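You operate a simulated robot arm through the tools that you are given. There is no shell and no other tool.

The job below is to be done with a simulated two-armed robot. You get a single attempt, and the scene is never put back.

Task
Shut off the brake air line, bleed it to zero and stand the tag in its slot.
Fine: gauge knob on its number before you bleed, off after; the other air valves, the main one too, stay open.

The check looks at the end state, three seconds after you hand in, the way a careful person would. Anything else that was tipped, shoved, dropped, spilled or broken makes it a failure.

Robot
Two 7-joint arms with fingered hands on one trunk that stands fixed in place. Base frame: the origin is at the foot of the trunk, x ahead of it, y to its left, z up. Lengths are in m, angles in degrees, forces in N, time in s.
The left shoulder is at [0.04, 0.147, 1.305], the right one opposite. With the tool pointing down near the work surface each hand reaches from about 0.18 to 0.7 m from the base axis, measured 20 degrees to its own side. Payload 4 kg a hand.
The tool frame of a hand sits at the grasp point between the pads (the TCP): z along the fingers, y along the line on which they close. The tips reach 0.026 m beyond it. Largest opening 0.148 m; the body of the gripper starts 0.073 m behind the TCP. The gripper is a hand of 3 fingers: y runs from the thumb to the fingers, the wrist lies at [0, 0, -0.224] in the tool frame.
Orientation is told as [roll, pitch, yaw] about the base's x, y, z axes, in that order, counted from this pose: with the fingers straight down and closing along the base's y, the tool's x points along the base's -x, its y along +y and its z along -z.

Tools
- The arms move only by the tool step_arm. It takes "left_moves", "right_moves" or both (then of equal length, played together; a hand with none holds still); each is a list of rows, each an object of numbers (a shift or turn left out is 0): "dx", "dy", "dz": the shift along the tool's x, y, z in units of 300 mm (1.0 is 300 mm); "rx", "ry", "rz": the turn, a rotation vector about the tool's x, y, z in units of 60 degrees (1.0 is 60 degrees). In form: [{"dx": .., "dy": .., "dz": .., "rx": .., "ry": .., "rz": ..}, ...]. A call has 1 to 20 rows; each row is the pose to reach, as a shift and turn from the pose commanded when the call began, along the tool's axes at that moment. A call with a number of a shift or a turn outside -1 to 1 is refused whole. A row lasts 0.2 s, in which the tool goes at most 0.05 m and 8.6 degrees; a call with a longer step from one row to the next is refused whole. A pose out of reach is approached as far as the arm can. The call stops where the force on the tool passes 50 N (or 10 N more than at its start, if that is more) or the arm is blocked; 0.2 s more then pass. In this call time passes only in rows, and 0.2 s behind the last. The reply holds the time, the measured pose of the TCP, the force on the tool along the base axes, the opening and the grip force, in the units named above and with some noise, with the torque about the TCP (base axes, N m) and any sound that the robot's microphone picked up, and new pictures: "show" is both (left out), scene, wrist or none (wrist: the cameras of the hands that moved).
- Cameras (640 x 400 px; columns grow to the right, rows downward): "scene" is now at [0.1112, 0.0406, 1.5711]; the picture's right is [0.44, -0.90, 0.00], its down [-0.22, -0.11, -0.97] and it looks along [0.87, 0.42, -0.25] (base axes); focal length 214 px, centre (320, 200). "left" rides on the left gripper at [-0.068, -0.039, -0.09] in its tool frame; the picture's right is [0.50, -0.87, 0.00], its down [0.66, 0.38, -0.65] and it looks along [0.57, 0.33, 0.76] (tool axes); focal length 222 px, centre (320, 200). "right" rides on the right gripper at [0.067, -0.039, -0.09] in its tool frame; the picture's right is [0.50, 0.87, 0.00], its down [-0.66, 0.38, -0.65] and it looks along [-0.57, 0.33, 0.76] (tool axes); focal length 222 px, centre (320, 200).
- move_column(by): slides the trunk up (or, below 0, down) by that many m; the arms and the scene camera ride with it, the base frame stays. It gives what a move gives, with no picture.
- move_fingers(finger1, finger2, thumb_bend, hand): sets how far each is bent, from 0 (flat) to 1 (curled in); at 0.3 the hand is open as for a grip, at 0.7 the pads meet at the TCP. One left out holds its place. A second passes; each finger stops where it meets its share of the squeeze, and holds until it gets a number again. It is the only way to open and close the hand. It gives what a move gives, with no picture; readings hold the bend of each and the force on the fingers (four entries, about 0 where the hand has none), thumb and palm.
- turn_head(pan, tilt): turns the head with the scene camera to pan (to the left, within 86 degrees either way) and tilt (down, from -29 to 69), counted from straight ahead of the robot. It gives what a move gives, and a new picture of the scene camera.
- point_at(camera, pixels): for up to 12 pixels [column, row] of the newest picture of that camera ("zoom" is the newest enlarged one), the place [x, y, z] in the base frame of the surface seen there, good to about 0.002 m, but the place of the scene camera against the robot may be out by one fixed shift of up to 0.012 m in any direction. No time passes.
- close_up(camera, box): a new picture of the part [left, top, right, bottom] of that camera's present view, enlarged. No time passes.
- close_job(): hands the job in; it is judged then, once.

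Open the grippers and draw the arms clear of the work before you hand the job in, unless the task says otherwise.

The tools are called after "Emit:" as a command line: name --argument value ..., lists and objects as JSON in quotes. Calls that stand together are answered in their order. step_arm: Moves the arms, as the interface text tells. Its arguments: {"type":"object","properties":{"left_moves":{"type":"array","items":{"type":"object","properties":{"dx":{"type":"number"},"dy":{"type":"number"},"dz":{"type":"number"},"rx":{"type":"number"},"ry":{"type":"number"},"rz":{"type":"number"}}}},"right_moves":{"type":"array","items":{"type":"object","properties":{"dx":{"type":"number"},"dy":{"type":"number"},"dz":{"type":"number"},"rx":{"type":"number"},"ry":{"type":"number"},"rz":{"type":"number"}}}},"show":{"type":"string","enum":["both","scene","wrist","none"]}},"required":[]} The other tools are called the same way: move_column (by) slides the trunk up or down; move_fingers (finger1, finger2, thumb_bend, hand) moves the fingers one by one; turn_head (pan, tilt) turns the head that bears the scene camera; point_at (camera, pixels) gives the place of the surface under pixels of a picture; close_up (camera, box) takes an enlarged picture of a part of a camera's view; close_job () hands the job in.

At the start:

```text
time_s: 0.0
left_position: [0.3164, 0.4586, 1.4807]
left_tcp_rot: [0.0, 0.1, 0.0]
left_contact_force: [-0.3, 0.3, 0.6]
left_torque: [-0.01, 0.0, -0.04]
left_width: 0.1477
left_finger_force: 0.0
left_shape: jaw
left_bend: [0.3, 0.3, 0.3]
left_finger forces: [0.1, 0.0, 0.1, 0.1, 0.1, 0.0]
right_position: [0.3125, 0.0245, 1.524]
right_tcp_rot: [0.2, 0.0, 0.0]
right_contact_force: [0.6, -0.4, -0.4]
right_torque: [-0.04, 0.03, -0.02]
right_width: 0.1479
right_finger_force: 0.1
right_shape: jaw
right_bend: [0.3, 0.3, 0.3]
right_finger forces: [0.0, 0.0, 0.0, 0.0, 0.1, 0.1]
trunk travel left (down, up): [-0.475, 0.031]
head pan, tilt: [25.8, 14.2]
```

scene: 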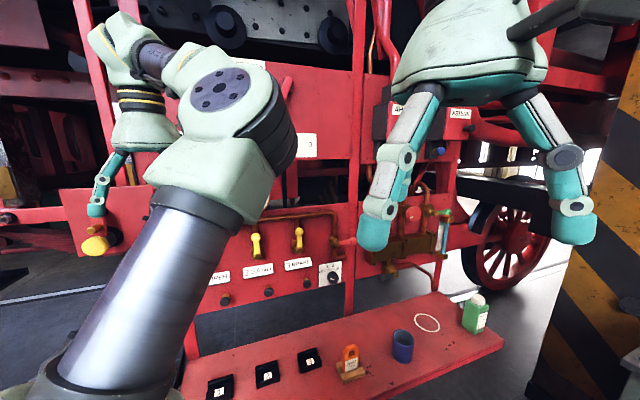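
right: 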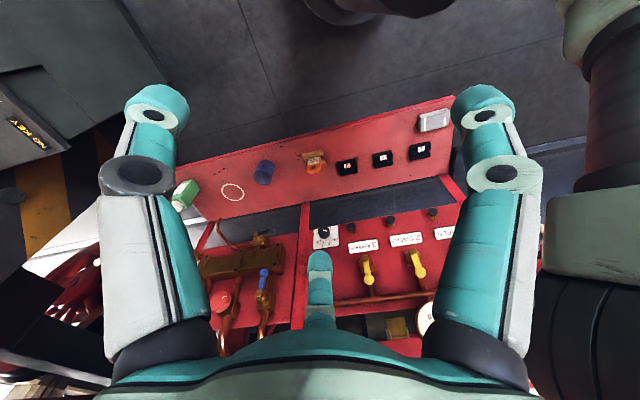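
left: 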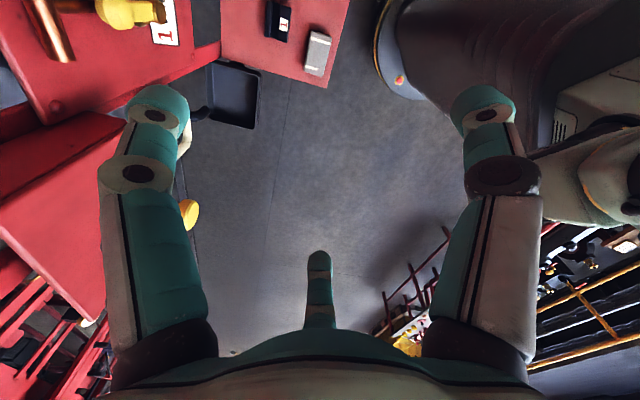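

The scene shows a red panel with yellow valves around (256,240) and (298,238), labels, a knob at (330,275), and a bench with tags and slots. I'll zoom in on the panel and bench first.

Emit:
close_up --camera "scene" --box '[190, 200, 350, 300]'

Emit:
close_up --camera "right" --box '[180, 90, 480, 280]'

Emit:
turn_head --pan 20 --tilt 30

```text
4.00 times, centred on (270, 250) of scene
```

zoom: 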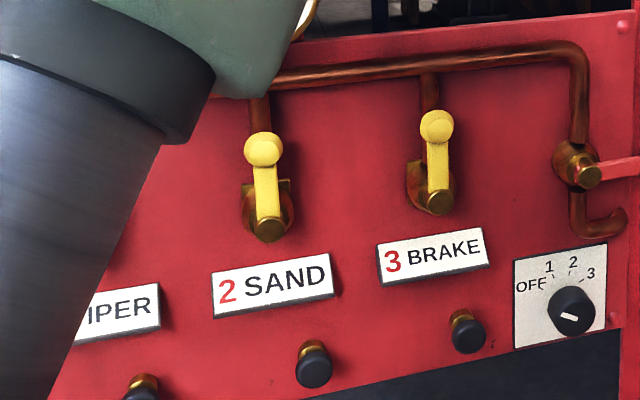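

```text
2.11 times, centred on (330, 185) of right
```

zoom: 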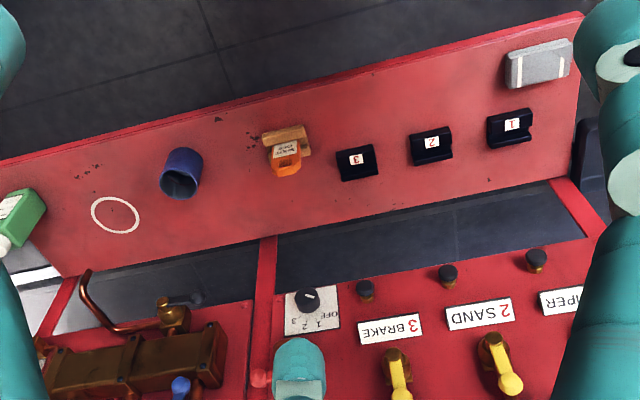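

```text
time_s: 0.8
left_position: [0.3166, 0.4598, 1.4808]
left_tcp_rot: [0.0, 0.1, 0.1]
left_contact_force: [0.5, 0.7, 0.5]
left_torque: [0.0, -0.02, 0.03]
left_width: 0.1481
left_finger_force: 0.1
left_shape: jaw
left_bend: [0.3, 0.3, 0.3]
left_finger forces: [0.0, 0.0, 0.0, 0.1, 0.1, 0.0]
right_position: [0.3115, 0.0251, 1.5249]
right_tcp_rot: [0.3, 0.0, -0.1]
right_contact_force: [-0.8, -0.7, 0.3]
right_torque: [0.0, -0.01, -0.03]
right_width: 0.1478
right_finger_force: 0.1
right_shape: jaw
right_bend: [0.3, 0.3, 0.3]
right_finger forces: [0.0, 0.1, 0.1, 0.0, 0.0, 0.0]
trunk travel left (down, up): [-0.475, 0.031]
head pan, tilt: [20.0, 30.0]
```

scene: 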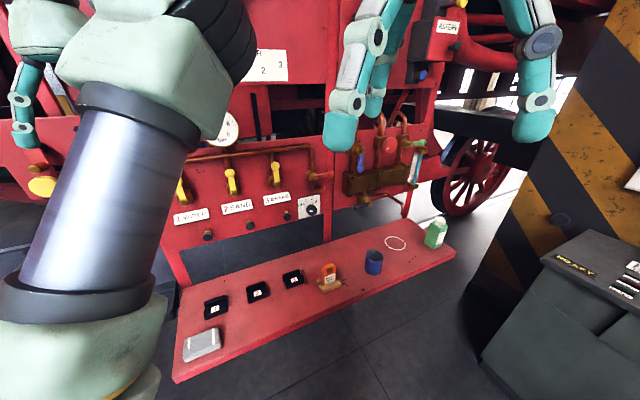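

The new view shows gauge (228,128), a notice (265,65), levers and bench. Zoom into these for the labels.

Emit:
close_up --camera "scene" --box '[190, 40, 310, 160]'

Emit:
close_up --camera "scene" --box '[160, 140, 340, 250]'

Emit:
close_up --camera "scene" --box '[170, 230, 350, 380]'

Emit:
close_up --camera "scene" --box '[310, 100, 470, 210]'

Emit:
point_at --camera "scene" --pixels '[[276, 165], [276, 182], [232, 172], [232, 190], [288, 215], [250, 224], [311, 209], [294, 278], [258, 291], [328, 270], [330, 285], [200, 335]]'

```text
3.33 times, centred on (250, 100) of scene
```

zoom: 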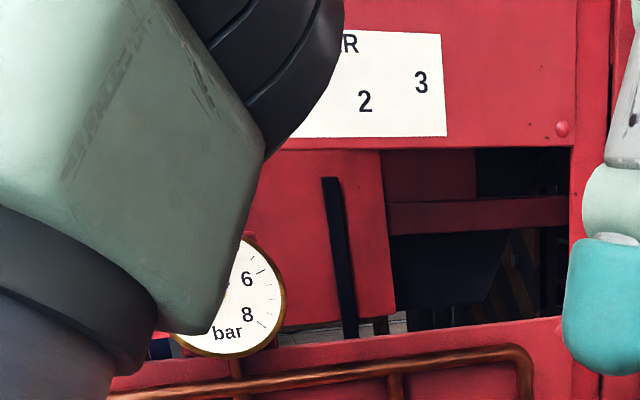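

```text
3.56 times, centred on (250, 195) of scene
```

zoom: 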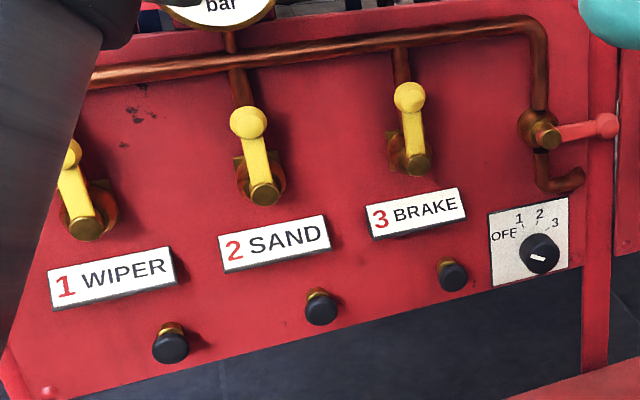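

```text
2.67 times, centred on (260, 305) of scene
```

zoom: 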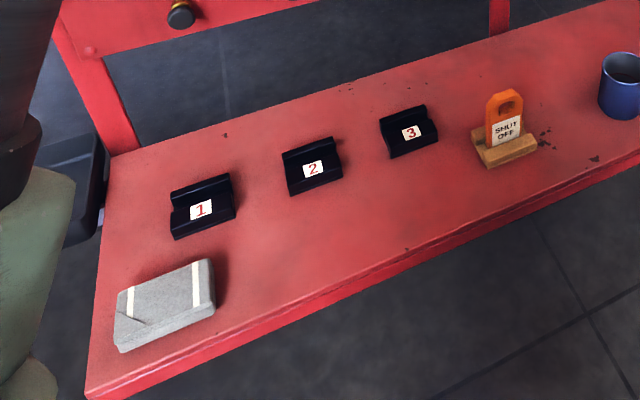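

```text
3.64 times, centred on (390, 155) of scene
```

zoom: 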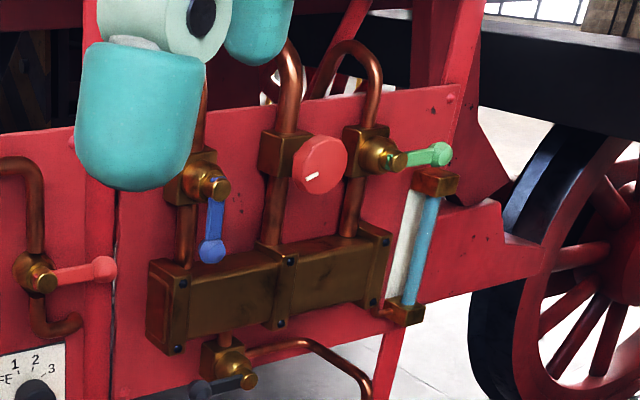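

```text
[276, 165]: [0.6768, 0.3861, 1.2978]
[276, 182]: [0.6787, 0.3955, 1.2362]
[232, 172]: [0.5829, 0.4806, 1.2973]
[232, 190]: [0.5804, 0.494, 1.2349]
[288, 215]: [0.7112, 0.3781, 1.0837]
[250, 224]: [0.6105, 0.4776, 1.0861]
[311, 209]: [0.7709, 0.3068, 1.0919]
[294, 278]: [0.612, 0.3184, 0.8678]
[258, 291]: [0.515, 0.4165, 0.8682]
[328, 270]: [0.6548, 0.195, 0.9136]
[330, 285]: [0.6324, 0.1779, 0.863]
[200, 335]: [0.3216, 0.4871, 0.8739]
```

The brake line is number 3: lever at about (276,170), bleed button (288,215), selector (311,209). Left arm blocks the gauge (228,128), so I draw it back and lower to clear the view.

Emit:
step_arm --left_moves '[{"dx": 0.05, "dy": 0.05, "dz": 0.1}, {"dx": 0.1, "dy": 0.1, "dz": 0.2}, {"dx": 0.15, "dy": 0.15, "dz": 0.3}, {"dx": 0.2, "dy": 0.2, "dz": 0.4}, {"dx": 0.25, "dy": 0.25, "dz": 0.5}, {"dx": 0.3, "dy": 0.3, "dz": 0.6}, {"dx": 0.33, "dy": 0.33, "dz": 0.7}, {"dx": 0.33, "dy": 0.36, "dz": 0.8}]' --show "both"

```text
time_s: 2.6
left_position: [0.2173, 0.5672, 1.2398]
left_tcp_rot: [0.0, 0.0, -0.1]
left_contact_force: [0.2, 0.4, 0.0]
left_torque: [-0.01, 0.05, -0.02]
left_width: 0.1479
left_finger_force: 0.0
left_shape: jaw
left_bend: [0.3, 0.3, 0.3]
left_finger forces: [0.1, 0.0, 0.1, 0.0, 0.0, 0.0]
right_position: [0.3127, 0.0261, 1.5242]
right_tcp_rot: [0.1, -0.1, 0.0]
right_contact_force: [-0.7, -0.3, 0.7]
right_torque: [0.02, -0.01, 0.0]
right_width: 0.1481
right_finger_force: 0.0
right_shape: jaw
right_bend: [0.3, 0.3, 0.3]
right_finger forces: [0.0, 0.1, 0.0, 0.0, 0.0, 0.0]
trunk travel left (down, up): [-0.475, 0.031]
head pan, tilt: [20.0, 30.0]
```

scene: 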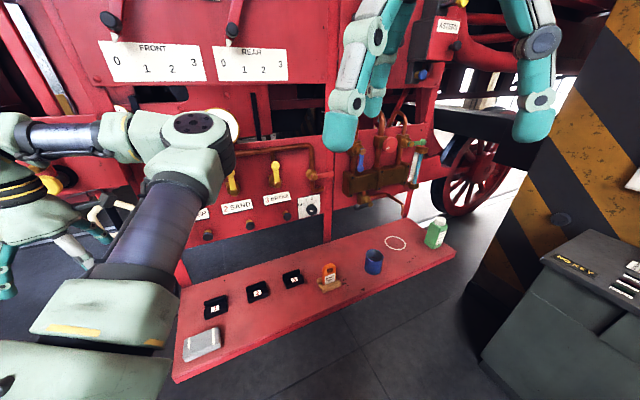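
left: 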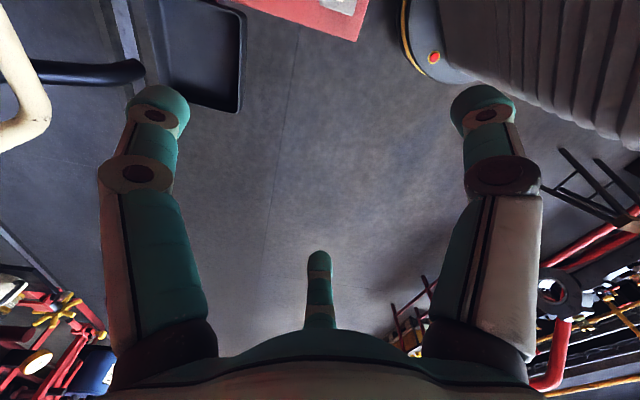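

The elbow still covers the gauge near (225,120); I lower the left hand further and draw it back.

Emit:
step_arm --left_moves '[{"dx": 0.05, "dz": 0.1}, {"dx": 0.1, "dz": 0.2}, {"dx": 0.15, "dz": 0.3}, {"dx": 0.2, "dz": 0.4}, {"dx": 0.25, "dz": 0.5}]' --show "both"

```text
time_s: 3.8
left_position: [0.1407, 0.568, 1.0881]
left_tcp_rot: [-0.1, 0.0, 0.0]
left_contact_force: [-0.3, 0.3, 0.3]
left_torque: [-0.03, -0.02, -0.02]
left_width: 0.1478
left_finger_force: 0.0
left_shape: jaw
left_bend: [0.3, 0.3, 0.3]
left_finger forces: [0.1, 0.0, 0.0, 0.0, 0.0, 0.0]
right_position: [0.3117, 0.0263, 1.5241]
right_tcp_rot: [0.1, 0.0, -0.1]
right_contact_force: [-0.8, -0.2, 0.2]
right_torque: [0.0, -0.01, -0.04]
right_width: 0.1478
right_finger_force: 0.0
right_shape: jaw
right_bend: [0.3, 0.3, 0.3]
right_finger forces: [0.0, 0.1, 0.1, 0.0, 0.1, 0.0]
trunk travel left (down, up): [-0.475, 0.031]
head pan, tilt: [20.0, 30.0]
```

scene: 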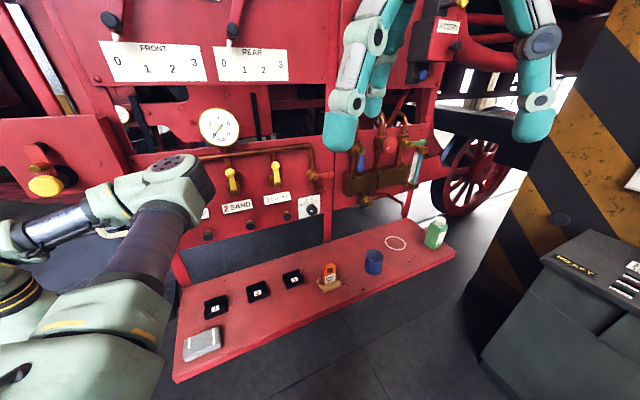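
left: 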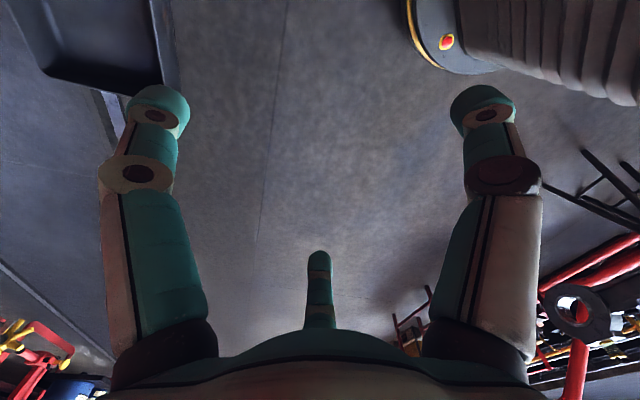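

The gauge is now visible at (219,126). I zoom on the gauge, selector and the far-left yellow valve.

Emit:
close_up --camera "scene" --box '[195, 101, 243, 149]'

Emit:
close_up --camera "scene" --box '[260, 145, 340, 225]'

Emit:
close_up --camera "scene" --box '[0, 90, 240, 220]'

Emit:
close_up --camera "scene" --box '[270, 255, 360, 305]'

```text
8.33 times, centred on (219, 125) of scene
```

zoom: 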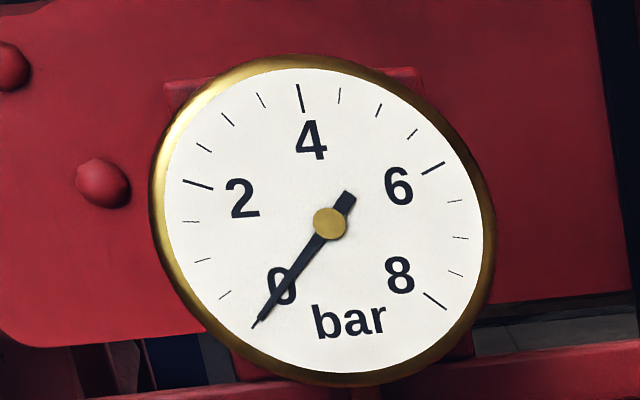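

```text
5.00 times, centred on (300, 185) of scene
```

zoom: 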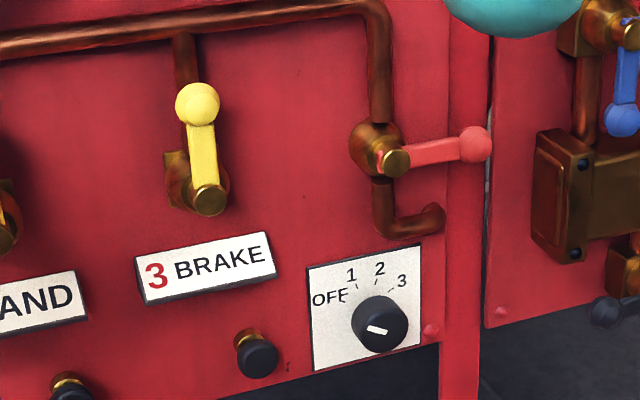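

```text
2.67 times, centred on (120, 155) of scene
```

zoom: 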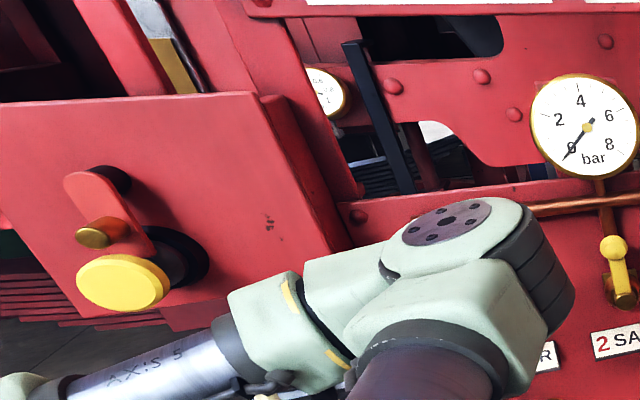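

```text
7.11 times, centred on (315, 280) of scene
```

zoom: 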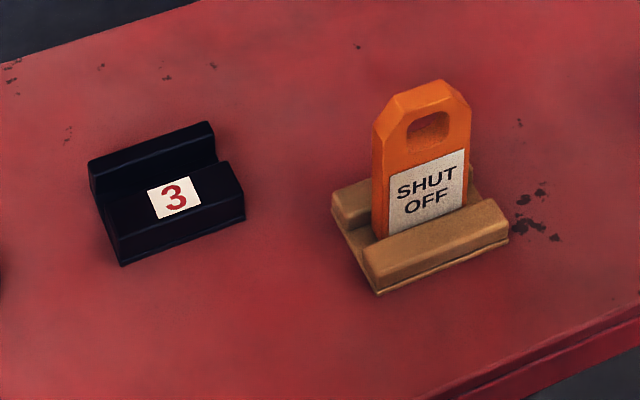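

The gauge reads 0 with the selector apparently at OFF; the tag stands in a wooden holder at (328,280) and slot 3 is at (294,278). I now pitch the right hand forward to face the panel (normal along [-0.7,-0.7,0]).

Emit:
step_arm --right_moves '[{"dx": -0.05, "dy": 0.03, "dz": 0.05, "ry": -0.125}, {"dx": -0.1, "dy": 0.06, "dz": 0.1, "ry": -0.25}, {"dx": -0.15, "dy": 0.1, "dz": 0.15, "ry": -0.375}, {"dx": -0.2, "dy": 0.13, "dz": 0.2, "ry": -0.5}, {"dx": -0.25, "dy": 0.16, "dz": 0.25, "ry": -0.625}, {"dx": -0.3, "dy": 0.2, "dz": 0.3, "ry": -0.75}, {"dx": -0.35, "dy": 0.23, "dz": 0.35, "ry": -0.875}, {"dx": -0.4, "dy": 0.27, "dz": 0.4, "ry": -1.0}]'

```text
time_s: 5.6
left_position: [0.1412, 0.5675, 1.0893]
left_tcp_rot: [0.0, 0.1, -0.1]
left_contact_force: [0.4, 1.0, 0.1]
left_torque: [-0.05, 0.0, -0.02]
left_width: 0.1481
left_finger_force: 0.1
left_shape: jaw
left_bend: [0.3, 0.3, 0.3]
left_finger forces: [0.0, 0.0, 0.1, 0.0, 0.0, 0.0]
right_position: [0.433, 0.1075, 1.4056]
right_tcp_rot: [0.3, -60.0, -0.3]
right_contact_force: [0.3, 0.6, -0.1]
right_torque: [0.0, 0.01, 0.0]
right_width: 0.148
right_finger_force: 0.0
right_shape: jaw
right_bend: [0.3, 0.3, 0.3]
right_finger forces: [0.0, 0.1, 0.0, 0.0, 0.0, 0.1]
trunk travel left (down, up): [-0.475, 0.031]
head pan, tilt: [20.0, 30.0]
```

scene: 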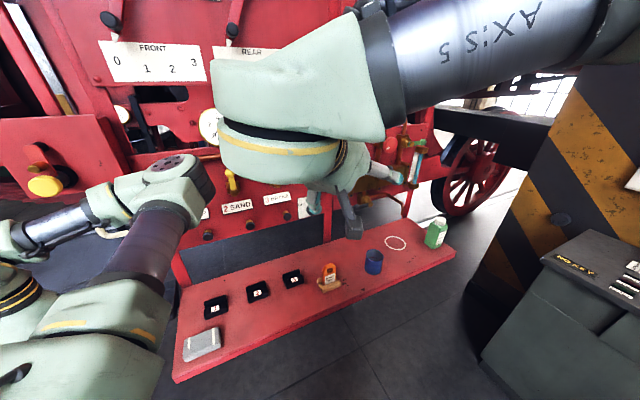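
right: 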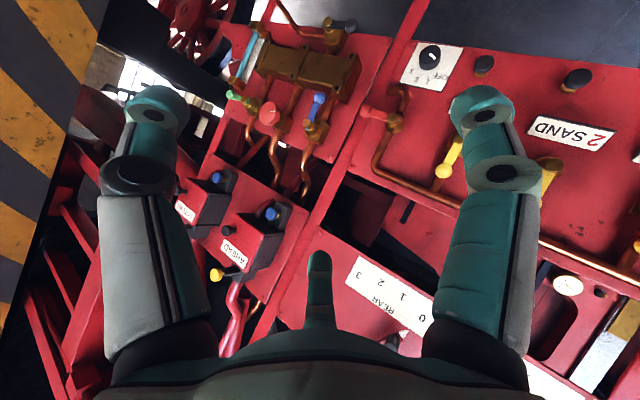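

The right hand is pitched 60° and clear. I finish the pitch to horizontal, dropping 0.1 m.

Emit:
step_arm --right_moves '[{"dx": 0.07, "dz": 0.04, "ry": -0.125}, {"dx": 0.14, "dz": 0.08, "ry": -0.25}, {"dx": 0.21, "dz": 0.12, "ry": -0.375}, {"dx": 0.29, "dz": 0.167, "ry": -0.5}]' --show "none"

Emit:
step_arm --right_moves '[{"dz": 0.05, "rx": -0.125}, {"dz": 0.1, "rx": -0.25}, {"dz": 0.15, "rx": -0.375}, {"dz": 0.2, "rx": -0.5}, {"dz": 0.25, "rx": -0.625}, {"dz": 0.28, "rx": -0.75}]'

```text
time_s: 6.6
left_position: [0.1399, 0.5676, 1.0894]
left_tcp_rot: [-0.1, -0.1, 0.2]
left_contact_force: [0.4, 1.0, 0.2]
left_torque: [0.02, -0.04, 0.0]
left_width: 0.1479
left_finger_force: 0.2
left_shape: jaw
left_bend: [0.3, 0.3, 0.3]
left_finger forces: [0.1, 0.0, 0.0, 0.1, 0.1, 0.0]
right_position: [0.4295, 0.1456, 1.4157]
right_tcp_rot: [-4.8, -87.1, 1.2]
right_contact_force: [-0.4, -0.7, 0.3]
right_torque: [-0.01, 0.01, 0.04]
right_width: 0.148
right_finger_force: 0.1
right_shape: jaw
right_bend: [0.3, 0.3, 0.3]
right_finger forces: [0.0, 0.1, 0.0, 0.1, 0.0, 0.1]
right hand out of reach, approached as far as the arm can: row 3, 4
trunk travel left (down, up): [-0.475, 0.031]
head pan, tilt: [20.0, 30.0]
```

```text
time_s: 8.0
left_position: [0.1436, 0.5658, 1.0883]
left_tcp_rot: [0.1, 0.2, 0.1]
left_contact_force: [-0.3, 0.1, 0.7]
left_torque: [0.0, -0.01, 0.02]
left_width: 0.1476
left_finger_force: 0.1
left_shape: jaw
left_bend: [0.3, 0.3, 0.3]
left_finger forces: [0.0, 0.0, 0.0, 0.0, 0.1, 0.0]
right_position: [0.5167, 0.158, 1.4541]
right_tcp_rot: [6.5, -84.4, 37.2]
right_contact_force: [0.5, -0.7, -0.9]
right_torque: [0.01, -0.01, 0.03]
right_width: 0.1477
right_finger_force: 0.1
right_shape: jaw
right_bend: [0.3, 0.3, 0.3]
right_finger forces: [0.0, 0.1, 0.1, 0.1, 0.0, 0.0]
right hand out of reach, approached as far as the arm can: row 1, 2, 3, 4, 5, 6
trunk travel left (down, up): [-0.475, 0.031]
head pan, tilt: [20.0, 30.0]
```

scene: 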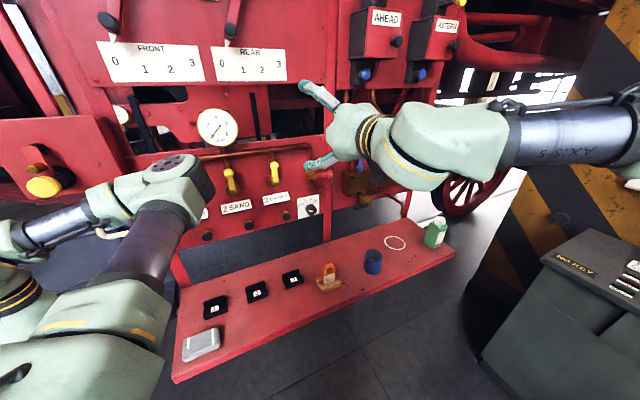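
right: 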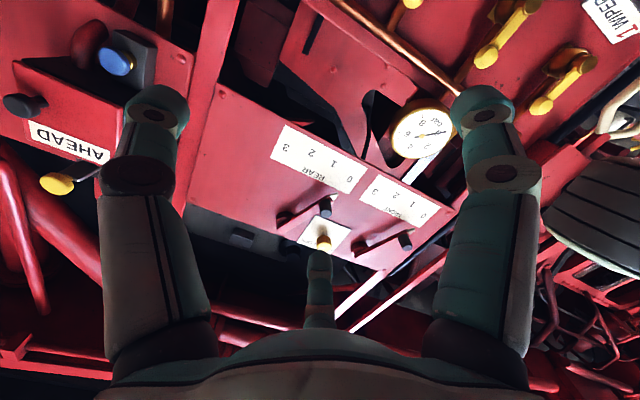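

Near the body the arm can't reach; the three fingers are spaced at 120° (thumb on -y). I move the hand out towards the panel, stopping about 0.15 m short of the lever.

Emit:
step_arm --right_moves '[{"dz": 0.09, "dy": 0.02}, {"dz": 0.18, "dy": 0.04}, {"dz": 0.27, "dy": 0.07}, {"dz": 0.36, "dy": 0.1}, {"dz": 0.45, "dy": 0.12}, {"dz": 0.53, "dy": 0.14}]'

```text
time_s: 9.4
left_position: [0.1436, 0.5673, 1.0883]
left_tcp_rot: [0.0, 0.2, 0.0]
left_contact_force: [-0.5, -0.4, 0.2]
left_torque: [-0.01, 0.02, 0.0]
left_width: 0.1478
left_finger_force: 0.1
left_shape: jaw
left_bend: [0.3, 0.3, 0.3]
left_finger forces: [0.0, 0.0, 0.0, 0.0, 0.1, 0.0]
right_position: [0.6042, 0.2962, 1.4483]
right_tcp_rot: [6.6, -86.7, 36.5]
right_contact_force: [0.5, -0.2, 0.0]
right_torque: [0.01, 0.02, -0.01]
right_width: 0.148
right_finger_force: 0.0
right_shape: jaw
right_bend: [0.3, 0.3, 0.3]
right_finger forces: [0.0, 0.0, 0.1, 0.0, 0.0, 0.0]
right hand out of reach, approached as far as the arm can: row 1, 2, 3
trunk travel left (down, up): [-0.475, 0.031]
head pan, tilt: [20.0, 30.0]
```

scene: 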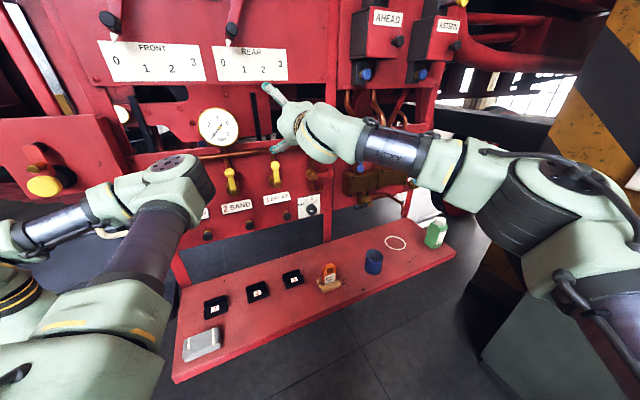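
right: 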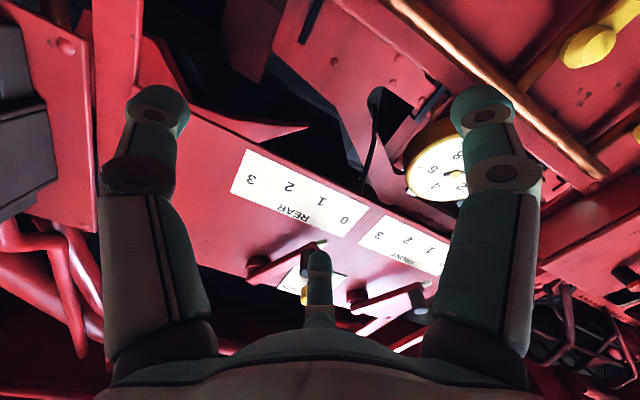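

The hand is at [0.604,0.296,1.448], horizontal, facing the panel. I close the fingers to a blunt rod, then back off slightly and lower it beside the lever.

Emit:
move_fingers --hand "right" --finger1 0.7 --finger2 0.7 --thumb_bend 0.7

Emit:
step_arm --right_moves '[{"dz": -0.1}, {"dz": -0.1, "dx": 0.12}, {"dz": -0.1, "dx": 0.24}, {"dz": -0.1, "dx": 0.36}, {"dz": -0.1, "dx": 0.4}]'

```text
time_s: 10.4
left_position: [0.1421, 0.5672, 1.0886]
left_tcp_rot: [-0.1, -0.1, 0.0]
left_contact_force: [0.0, 0.7, 0.1]
left_torque: [0.02, -0.04, 0.01]
left_width: 0.148
left_finger_force: 0.1
left_shape: jaw
left_bend: [0.3, 0.3, 0.3]
left_finger forces: [0.1, 0.1, 0.0, 0.0, 0.1, 0.0]
right_position: [0.6013, 0.2953, 1.4485]
right_tcp_rot: [7.2, -86.7, 36.0]
right_contact_force: [-0.2, -0.3, 0.7]
right_torque: [-0.05, -0.03, -0.01]
right_width: 0.0002
right_finger_force: 0.1
right_shape: fingers
right_bend: [0.69, 0.69, 0.7]
right_finger forces: [0.0, 0.0, 0.1, 0.1, 0.0, 0.0]
trunk travel left (down, up): [-0.475, 0.031]
head pan, tilt: [20.0, 30.0]
```

```text
time_s: 11.6
left_position: [0.1403, 0.5668, 1.0888]
left_tcp_rot: [-0.1, -0.1, 0.0]
left_contact_force: [-0.2, -0.6, 0.3]
left_torque: [-0.01, 0.01, 0.01]
left_width: 0.1481
left_finger_force: 0.2
left_shape: jaw
left_bend: [0.3, 0.3, 0.3]
left_finger forces: [0.0, 0.1, 0.0, 0.0, 0.0, 0.0]
right_position: [0.6044, 0.2919, 1.3926]
right_tcp_rot: [3.7, -83.4, 39.8]
right_contact_force: [0.4, 0.1, 0.6]
right_torque: [0.0, 0.02, 0.01]
right_width: 0.0002
right_finger_force: 0.0
right_shape: fingers
right_bend: [0.69, 0.69, 0.7]
right_finger forces: [0.1, 0.1, 0.0, 0.1, 0.1, 0.1]
right hand out of reach, approached as far as the arm can: row 2, 3, 4, 5
trunk travel left (down, up): [-0.475, 0.031]
head pan, tilt: [20.0, 30.0]
```

scene: 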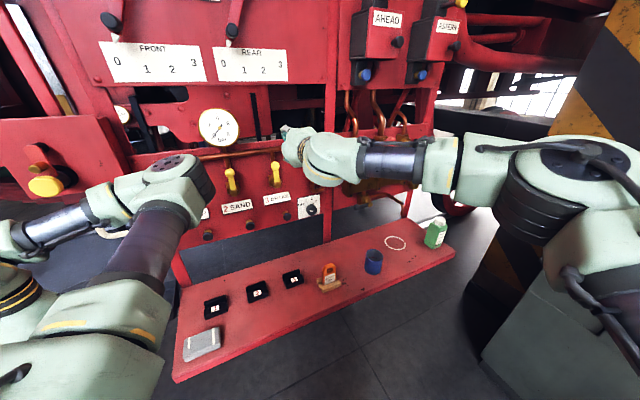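
right: 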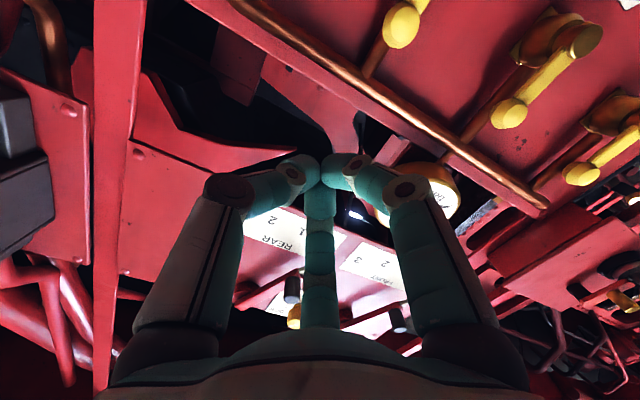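

The right arm can't go lower in this posture relative to the shoulder, so I plan to lower the column. First I measure the bench corner and what lies near the left hand, plus my own fingertip and panel parts.

Emit:
point_at --camera "scene" --pixels '[[177, 378], [183, 293], [450, 255], [284, 130], [276, 165], [270, 150], [265, 210], [219, 126], [300, 195], [322, 175], [250, 205]]'

Emit:
point_at --camera "left" --pixels '[[40, 60], [150, 80], [100, 130], [250, 150], [40, 250], [440, 40], [20, 340]]'

Emit:
close_up --camera "scene" --box '[240, 110, 340, 220]'

```text
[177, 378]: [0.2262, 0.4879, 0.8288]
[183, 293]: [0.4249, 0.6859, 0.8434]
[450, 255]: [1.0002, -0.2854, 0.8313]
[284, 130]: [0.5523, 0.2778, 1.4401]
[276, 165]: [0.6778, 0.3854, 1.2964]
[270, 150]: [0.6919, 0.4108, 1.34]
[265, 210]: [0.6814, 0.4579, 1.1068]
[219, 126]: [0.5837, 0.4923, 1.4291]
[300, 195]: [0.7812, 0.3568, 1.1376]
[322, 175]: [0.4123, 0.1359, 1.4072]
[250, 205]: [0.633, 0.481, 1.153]
```

```text
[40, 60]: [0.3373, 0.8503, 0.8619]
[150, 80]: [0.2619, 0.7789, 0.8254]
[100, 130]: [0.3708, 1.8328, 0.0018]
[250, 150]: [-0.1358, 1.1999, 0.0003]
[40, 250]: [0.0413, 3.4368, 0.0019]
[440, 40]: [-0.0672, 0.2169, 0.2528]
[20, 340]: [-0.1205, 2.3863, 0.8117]
```

```text
3.64 times, centred on (290, 165) of scene
```

zoom: 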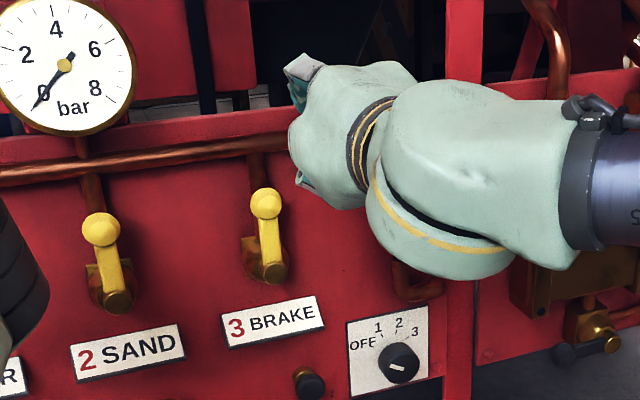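

The panel lies at about 0.805 m along (0.707,0.707); lever ball stands ~4 cm off. I raise the left hand 0.15 m so it stays above the bench, then lower the column 0.25 m.

Emit:
step_arm --left_moves '[{"dz": -0.12, "dx": 0.02}, {"dz": -0.24, "dx": 0.04}, {"dz": -0.36, "dx": 0.06}, {"dz": -0.5, "dx": 0.08}]' --show "none"

Emit:
step_arm --right_moves '[{"dz": -0.05}, {"dz": -0.1}]' --show "none"

Emit:
move_column --by -0.1

Emit:
turn_head --pan 24 --tilt 20

```text
time_s: 12.6
left_position: [0.1146, 0.5661, 1.2414]
left_tcp_rot: [-0.1, 0.0, 0.1]
left_contact_force: [-0.2, -0.5, -0.2]
left_torque: [0.05, -0.01, 0.0]
left_width: 0.148
left_finger_force: 0.1
left_shape: jaw
left_bend: [0.3, 0.3, 0.3]
left_finger forces: [0.0, 0.0, 0.1, 0.0, 0.0, 0.0]
right_position: [0.6034, 0.2912, 1.3923]
right_tcp_rot: [3.8, -83.5, 40.0]
right_contact_force: [0.0, -0.5, 0.7]
right_torque: [0.03, 0.01, 0.02]
right_width: 0.0002
right_finger_force: 0.1
right_shape: fingers
right_bend: [0.69, 0.69, 0.7]
right_finger forces: [0.0, 0.0, 0.1, 0.1, 0.1, 0.0]
trunk travel left (down, up): [-0.475, 0.031]
head pan, tilt: [20.0, 30.0]
```

```text
time_s: 13.2
left_position: [0.115, 0.5651, 1.2405]
left_tcp_rot: [0.1, 0.0, 0.0]
left_contact_force: [0.4, 0.2, -0.5]
left_torque: [-0.03, -0.01, 0.0]
left_width: 0.1478
left_finger_force: 0.1
left_shape: jaw
left_bend: [0.3, 0.3, 0.3]
left_finger forces: [0.0, 0.0, 0.0, 0.0, 0.0, 0.0]
right_position: [0.5864, 0.2724, 1.403]
right_tcp_rot: [3.6, -83.1, 40.1]
right_contact_force: [-0.5, -0.3, -0.3]
right_torque: [-0.02, 0.02, 0.03]
right_width: 0.0001
right_finger_force: 0.0
right_shape: fingers
right_bend: [0.69, 0.69, 0.7]
right_finger forces: [0.0, 0.0, 0.1, 0.0, 0.0, 0.0]
right hand out of reach, approached as far as the arm can: row 2
trunk travel left (down, up): [-0.475, 0.031]
head pan, tilt: [20.0, 30.0]
```

```text
time_s: 14.5
left_position: [0.1154, 0.5664, 1.138]
left_tcp_rot: [0.1, -0.1, 0.0]
left_contact_force: [0.4, 0.7, 0.6]
left_torque: [-0.03, -0.02, 0.0]
left_width: 0.1479
left_finger_force: 0.0
left_shape: jaw
left_bend: [0.3, 0.3, 0.3]
left_finger forces: [0.1, 0.1, 0.0, 0.0, 0.1, 0.0]
right_position: [0.586, 0.2741, 1.3015]
right_tcp_rot: [3.5, -82.9, 40.2]
right_contact_force: [0.5, -0.5, 0.1]
right_torque: [0.03, -0.02, -0.01]
right_width: 0.0
right_finger_force: 0.0
right_shape: fingers
right_bend: [0.69, 0.69, 0.7]
right_finger forces: [0.0, 0.0, 0.1, 0.0, 0.0, 0.1]
trunk travel left (down, up): [-0.375, 0.131]
head pan, tilt: [20.0, 30.0]
```

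```text
time_s: 15.2
left_position: [0.1163, 0.5658, 1.1387]
left_tcp_rot: [0.0, -0.1, 0.0]
left_contact_force: [-0.3, 0.1, -0.3]
left_torque: [-0.02, 0.0, -0.02]
left_width: 0.148
left_finger_force: 0.0
left_shape: jaw
left_bend: [0.3, 0.3, 0.3]
left_finger forces: [0.0, 0.0, 0.0, 0.0, 0.1, 0.0]
right_position: [0.586, 0.2732, 1.3015]
right_tcp_rot: [3.4, -83.0, 40.2]
right_contact_force: [-0.6, -0.2, 0.4]
right_torque: [0.02, 0.02, 0.01]
right_width: 0.0
right_finger_force: 0.1
right_shape: fingers
right_bend: [0.69, 0.69, 0.7]
right_finger forces: [0.0, 0.1, 0.0, 0.0, 0.0, 0.1]
trunk travel left (down, up): [-0.375, 0.131]
head pan, tilt: [24.0, 20.0]
```

scene: 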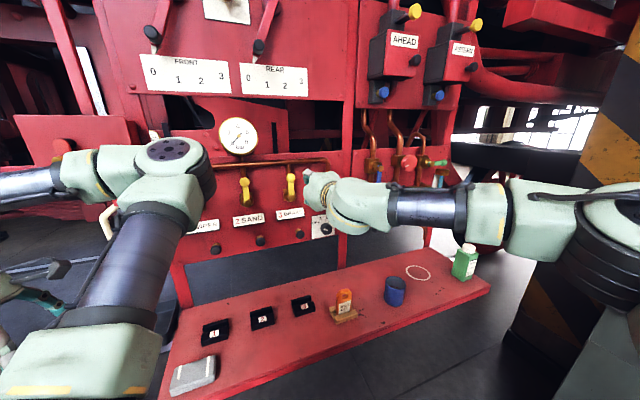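

The gauge (238,135), levers (246,190)/(291,187) and my hand (318,190) are now all visible. I zoom in to calibrate the fingertip against the lever.

Emit:
close_up --camera "scene" --box '[220, 140, 380, 250]'

```text
3.64 times, centred on (300, 195) of scene
```

zoom: 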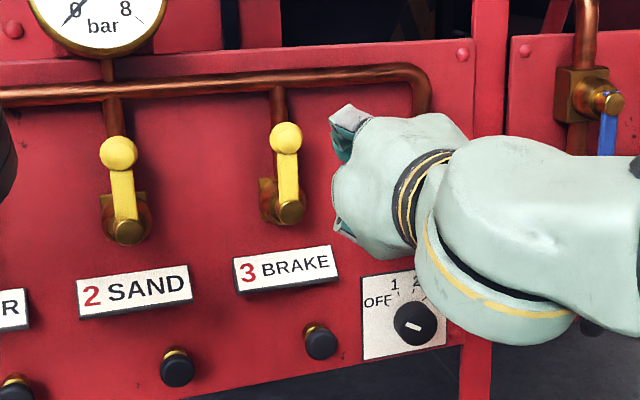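

The fingertips are hidden behind the palm, so I'll use the wrist camera to localise; I correct the 7° droop and take a wrist picture.

Emit:
step_arm --right_moves '[{"ry": -0.06}, {"ry": -0.117, "rx": -0.02}]' --show "wrist"

```text
time_s: 15.8
left_position: [0.1163, 0.5655, 1.1385]
left_tcp_rot: [0.1, 0.1, -0.1]
left_contact_force: [0.0, -0.3, 0.9]
left_torque: [-0.02, -0.02, 0.01]
left_width: 0.1479
left_finger_force: 0.1
left_shape: jaw
left_bend: [0.3, 0.3, 0.3]
left_finger forces: [0.0, 0.1, 0.0, 0.0, 0.0, 0.1]
right_position: [0.5865, 0.2744, 1.3014]
right_tcp_rot: [3.6, -83.0, 40.2]
right_contact_force: [0.3, -1.1, 0.2]
right_torque: [0.0, 0.02, 0.01]
right_width: 0.0
right_finger_force: 0.1
right_shape: fingers
right_bend: [0.69, 0.69, 0.7]
right_finger forces: [0.0, 0.0, 0.1, 0.1, 0.0, 0.0]
right hand out of reach, approached as far as the arm can: row 1, 2
trunk travel left (down, up): [-0.375, 0.131]
head pan, tilt: [24.0, 20.0]
```

right: 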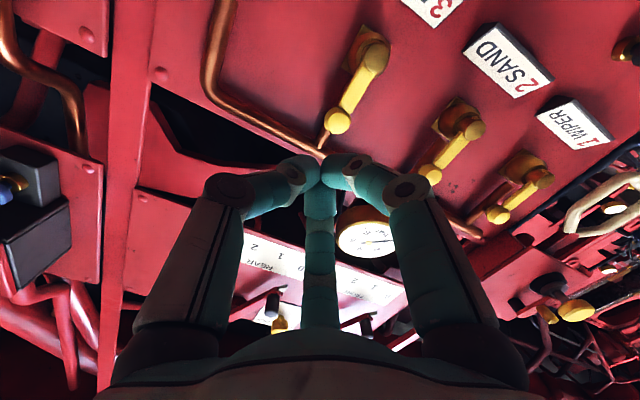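

The wrist view shows lever 3's ball at (337,120) and hub near (375,52). I get their places in the wrist camera's frame.

Emit:
point_at --camera "right" --pixels '[[337, 120], [355, 88], [375, 52], [362, 60], [280, 80], [430, 174], [472, 128], [323, 160], [210, 100]]'

Emit:
point_at --camera "scene" --pixels '[[291, 178], [292, 186], [292, 197], [245, 182], [248, 203], [299, 234], [325, 230], [280, 200], [238, 135]]'

```text
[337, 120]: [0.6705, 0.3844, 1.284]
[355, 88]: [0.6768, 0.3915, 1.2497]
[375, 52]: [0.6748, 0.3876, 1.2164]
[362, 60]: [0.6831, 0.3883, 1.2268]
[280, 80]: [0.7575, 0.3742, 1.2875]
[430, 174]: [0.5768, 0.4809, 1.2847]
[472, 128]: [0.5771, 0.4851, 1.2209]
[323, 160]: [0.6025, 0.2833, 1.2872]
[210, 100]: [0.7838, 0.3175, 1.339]
```

```text
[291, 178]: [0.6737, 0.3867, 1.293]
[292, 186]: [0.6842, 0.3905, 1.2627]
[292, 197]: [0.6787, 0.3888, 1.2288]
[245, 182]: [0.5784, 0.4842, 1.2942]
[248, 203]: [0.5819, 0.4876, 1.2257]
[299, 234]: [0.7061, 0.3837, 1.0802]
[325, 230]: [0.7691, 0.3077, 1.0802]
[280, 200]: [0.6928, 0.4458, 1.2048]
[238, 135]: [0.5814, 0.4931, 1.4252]
```

The lever pivots near s=-0.204, z≈1.22 with the ball 0.064 above. To gain range I lower the column another 0.1 m, then square up the hand.

Emit:
move_column --by -0.1

Emit:
step_arm --right_moves '[{"dx": -0.12, "dy": 0.06}, {"dx": -0.24, "dy": 0.12, "ry": -0.06}, {"dx": -0.26, "dy": 0.18, "ry": -0.117, "rx": -0.02}]' --show "both"

```text
time_s: 17.2
left_position: [0.116, 0.5663, 1.04]
left_tcp_rot: [-0.1, 0.0, 0.0]
left_contact_force: [-0.1, -0.4, 0.3]
left_torque: [0.0, -0.01, 0.01]
left_width: 0.1478
left_finger_force: 0.1
left_shape: jaw
left_bend: [0.3, 0.3, 0.3]
left_finger forces: [0.1, 0.0, 0.0, 0.1, 0.0, 0.0]
right_position: [0.5867, 0.2739, 1.2027]
right_tcp_rot: [3.5, -83.1, 40.2]
right_contact_force: [-0.5, 0.7, -0.4]
right_torque: [-0.02, 0.01, -0.02]
right_width: 0.0
right_finger_force: 0.1
right_shape: fingers
right_bend: [0.69, 0.69, 0.7]
right_finger forces: [0.0, 0.1, 0.1, 0.0, 0.0, 0.0]
trunk travel left (down, up): [-0.275, 0.231]
head pan, tilt: [24.0, 20.0]
```

```text
time_s: 18.0
left_position: [0.1141, 0.5669, 1.0385]
left_tcp_rot: [0.0, -0.2, 0.0]
left_contact_force: [0.2, -0.5, 0.7]
left_torque: [-0.01, -0.03, 0.03]
left_width: 0.1479
left_finger_force: 0.1
left_shape: jaw
left_bend: [0.3, 0.3, 0.3]
left_finger forces: [0.1, 0.0, 0.0, 0.1, 0.0, 0.1]
right_position: [0.555, 0.3196, 1.2795]
right_tcp_rot: [83.8, -89.6, -38.9]
right_contact_force: [-0.3, 1.0, 0.4]
right_torque: [0.04, -0.01, -0.02]
right_width: 0.0004
right_finger_force: 0.0
right_shape: fingers
right_bend: [0.69, 0.69, 0.7]
right_finger forces: [0.0, 0.0, 0.1, 0.0, 0.0, 0.1]
trunk travel left (down, up): [-0.275, 0.231]
head pan, tilt: [24.0, 20.0]
```

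scene: 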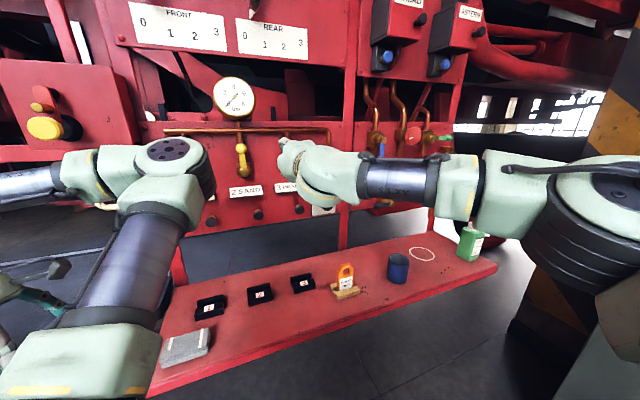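
right: 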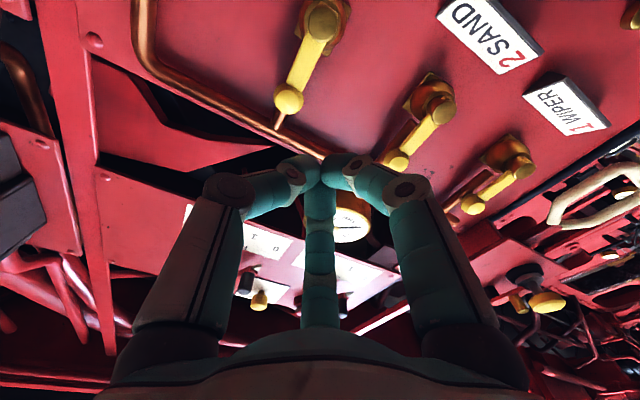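

The hand is now square to the panel (TCP s=-0.166, n=0.618). I advance with the rod to the left of lever 3, tip stopping about 2.5 cm off the panel.

Emit:
step_arm --right_moves '[{"dx": 0.015, "dy": 0.028, "dz": 0.1}, {"dx": 0.03, "dy": 0.028, "dz": 0.2}, {"dx": 0.03, "dy": 0.028, "dz": 0.3}, {"dx": 0.03, "dy": 0.028, "dz": 0.38}, {"dx": 0.03, "dy": 0.028, "dz": 0.436}]' --show "both"

```text
time_s: 19.2
left_position: [0.1158, 0.5654, 1.0391]
left_tcp_rot: [0.0, 0.0, 0.0]
left_contact_force: [-0.7, 0.3, -0.1]
left_torque: [0.03, 0.02, 0.02]
left_width: 0.1478
left_finger_force: 0.0
left_shape: jaw
left_bend: [0.3, 0.3, 0.3]
left_finger forces: [0.0, 0.1, 0.1, 0.0, 0.0, 0.1]
right_position: [0.6101, 0.3631, 1.2808]
right_tcp_rot: [99.8, -89.5, -55.0]
right_contact_force: [-0.2, 0.1, 0.0]
right_torque: [0.01, -0.02, -0.01]
right_width: 0.0001
right_finger_force: 0.0
right_shape: fingers
right_bend: [0.69, 0.69, 0.7]
right_finger forces: [0.1, 0.0, 0.0, 0.0, 0.1, 0.0]
right hand out of reach, approached as far as the arm can: row 3, 4, 5
trunk travel left (down, up): [-0.275, 0.231]
head pan, tilt: [24.0, 20.0]
```

scene: 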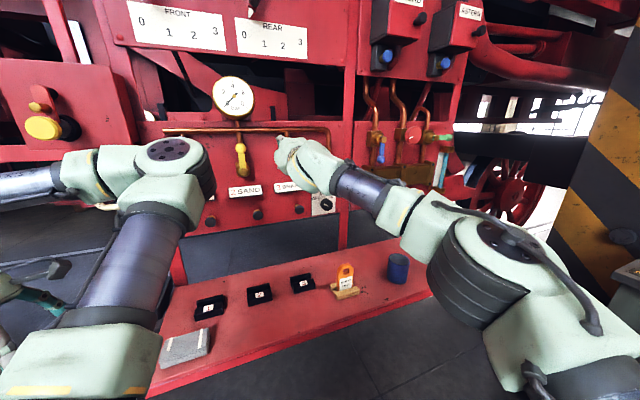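
right: 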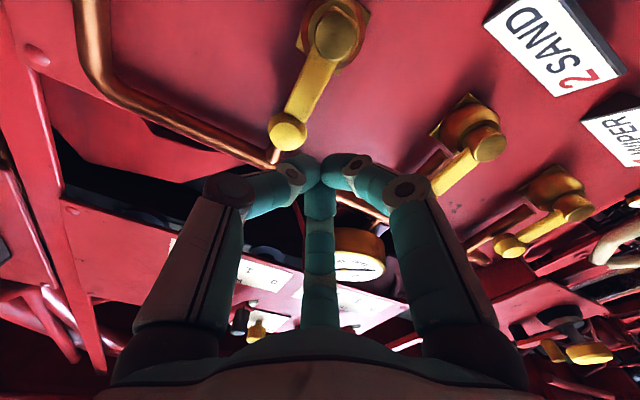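

The right arm cannot reach across that far, so the left arm (shoulder much closer in line) should do the panel work. I withdraw the right hand first.

Emit:
step_arm --right_moves '[{"dz": -0.1}, {"dz": -0.2, "dy": -0.05}, {"dz": -0.25, "dy": -0.15, "rx": 0.1}, {"dz": -0.28, "dy": -0.28, "rx": 0.2}, {"dz": -0.3, "dy": -0.42, "rx": 0.3}, {"dz": -0.3, "dy": -0.56, "rx": 0.42}, {"dz": -0.3, "dy": -0.7, "rx": 0.54}, {"dz": -0.3, "dy": -0.84, "rx": 0.64}]' --show "scene"

```text
time_s: 21.0
left_position: [0.1166, 0.5659, 1.0389]
left_tcp_rot: [0.0, 0.2, 0.1]
left_contact_force: [0.1, 0.4, 0.7]
left_torque: [0.01, 0.01, -0.01]
left_width: 0.1478
left_finger_force: 0.1
left_shape: jaw
left_bend: [0.3, 0.3, 0.3]
left_finger forces: [0.1, 0.0, 0.1, 0.0, 0.0, 0.1]
right_position: [0.7206, 0.1197, 1.2782]
right_tcp_rot: [56.9, -89.5, -50.5]
right_contact_force: [0.6, -0.8, 0.3]
right_torque: [0.01, -0.01, 0.0]
right_width: 0.0004
right_finger_force: 0.0
right_shape: fingers
right_bend: [0.69, 0.69, 0.7]
right_finger forces: [0.0, 0.0, 0.0, 0.0, 0.1, 0.0]
right hand out of reach, approached as far as the arm can: row 4, 5
trunk travel left (down, up): [-0.275, 0.231]
head pan, tilt: [24.0, 20.0]
```

scene: 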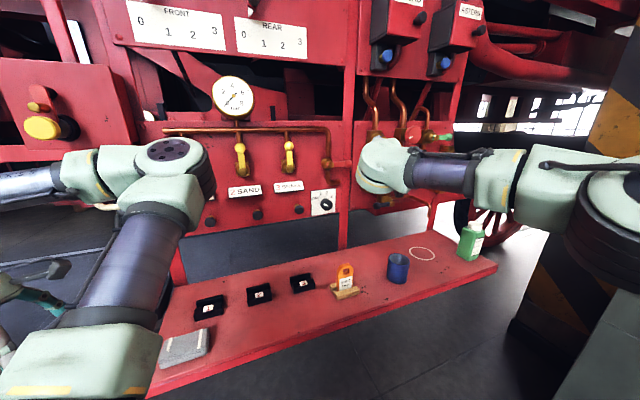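

The right hand is clear at [0.72,0.12]. I pull it back to the right and pitch it downward out of the way.

Emit:
step_arm --right_moves '[{"dz": -0.11, "dy": -0.1}, {"dz": -0.22, "dy": -0.2, "ry": 0.12}, {"dz": -0.33, "dy": -0.3, "ry": 0.24}, {"dz": -0.44, "dy": -0.4, "ry": 0.36}, {"dz": -0.55, "dy": -0.5, "ry": 0.48}, {"dz": -0.66, "dy": -0.6, "ry": 0.6}, {"dz": -0.77, "dy": -0.7, "ry": 0.72}, {"dz": -0.88, "dy": -0.8, "ry": 0.84}, {"dz": -0.99, "dy": -0.9, "ry": 0.96}]' --show "scene"

```text
time_s: 23.0
left_position: [0.1155, 0.5659, 1.0403]
left_tcp_rot: [0.0, 0.0, 0.0]
left_contact_force: [0.1, 0.5, -0.3]
left_torque: [-0.01, -0.03, 0.03]
left_width: 0.148
left_finger_force: 0.0
left_shape: jaw
left_bend: [0.3, 0.3, 0.3]
left_finger forces: [0.0, 0.1, 0.0, 0.1, 0.0, 0.1]
right_position: [0.4512, -0.1815, 1.2796]
right_tcp_rot: [0.6, -32.2, 6.2]
right_contact_force: [-0.3, 0.2, -0.3]
right_torque: [-0.02, -0.02, 0.03]
right_width: 0.0003
right_finger_force: 0.1
right_shape: fingers
right_bend: [0.69, 0.69, 0.7]
right_finger forces: [0.0, 0.0, 0.2, 0.0, 0.1, 0.0]
trunk travel left (down, up): [-0.275, 0.231]
head pan, tilt: [24.0, 20.0]
```

scene: 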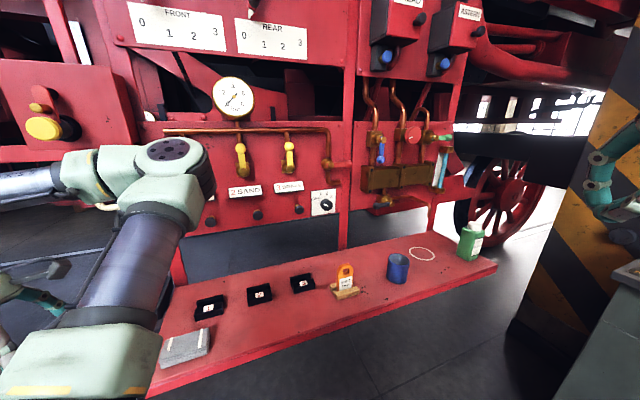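

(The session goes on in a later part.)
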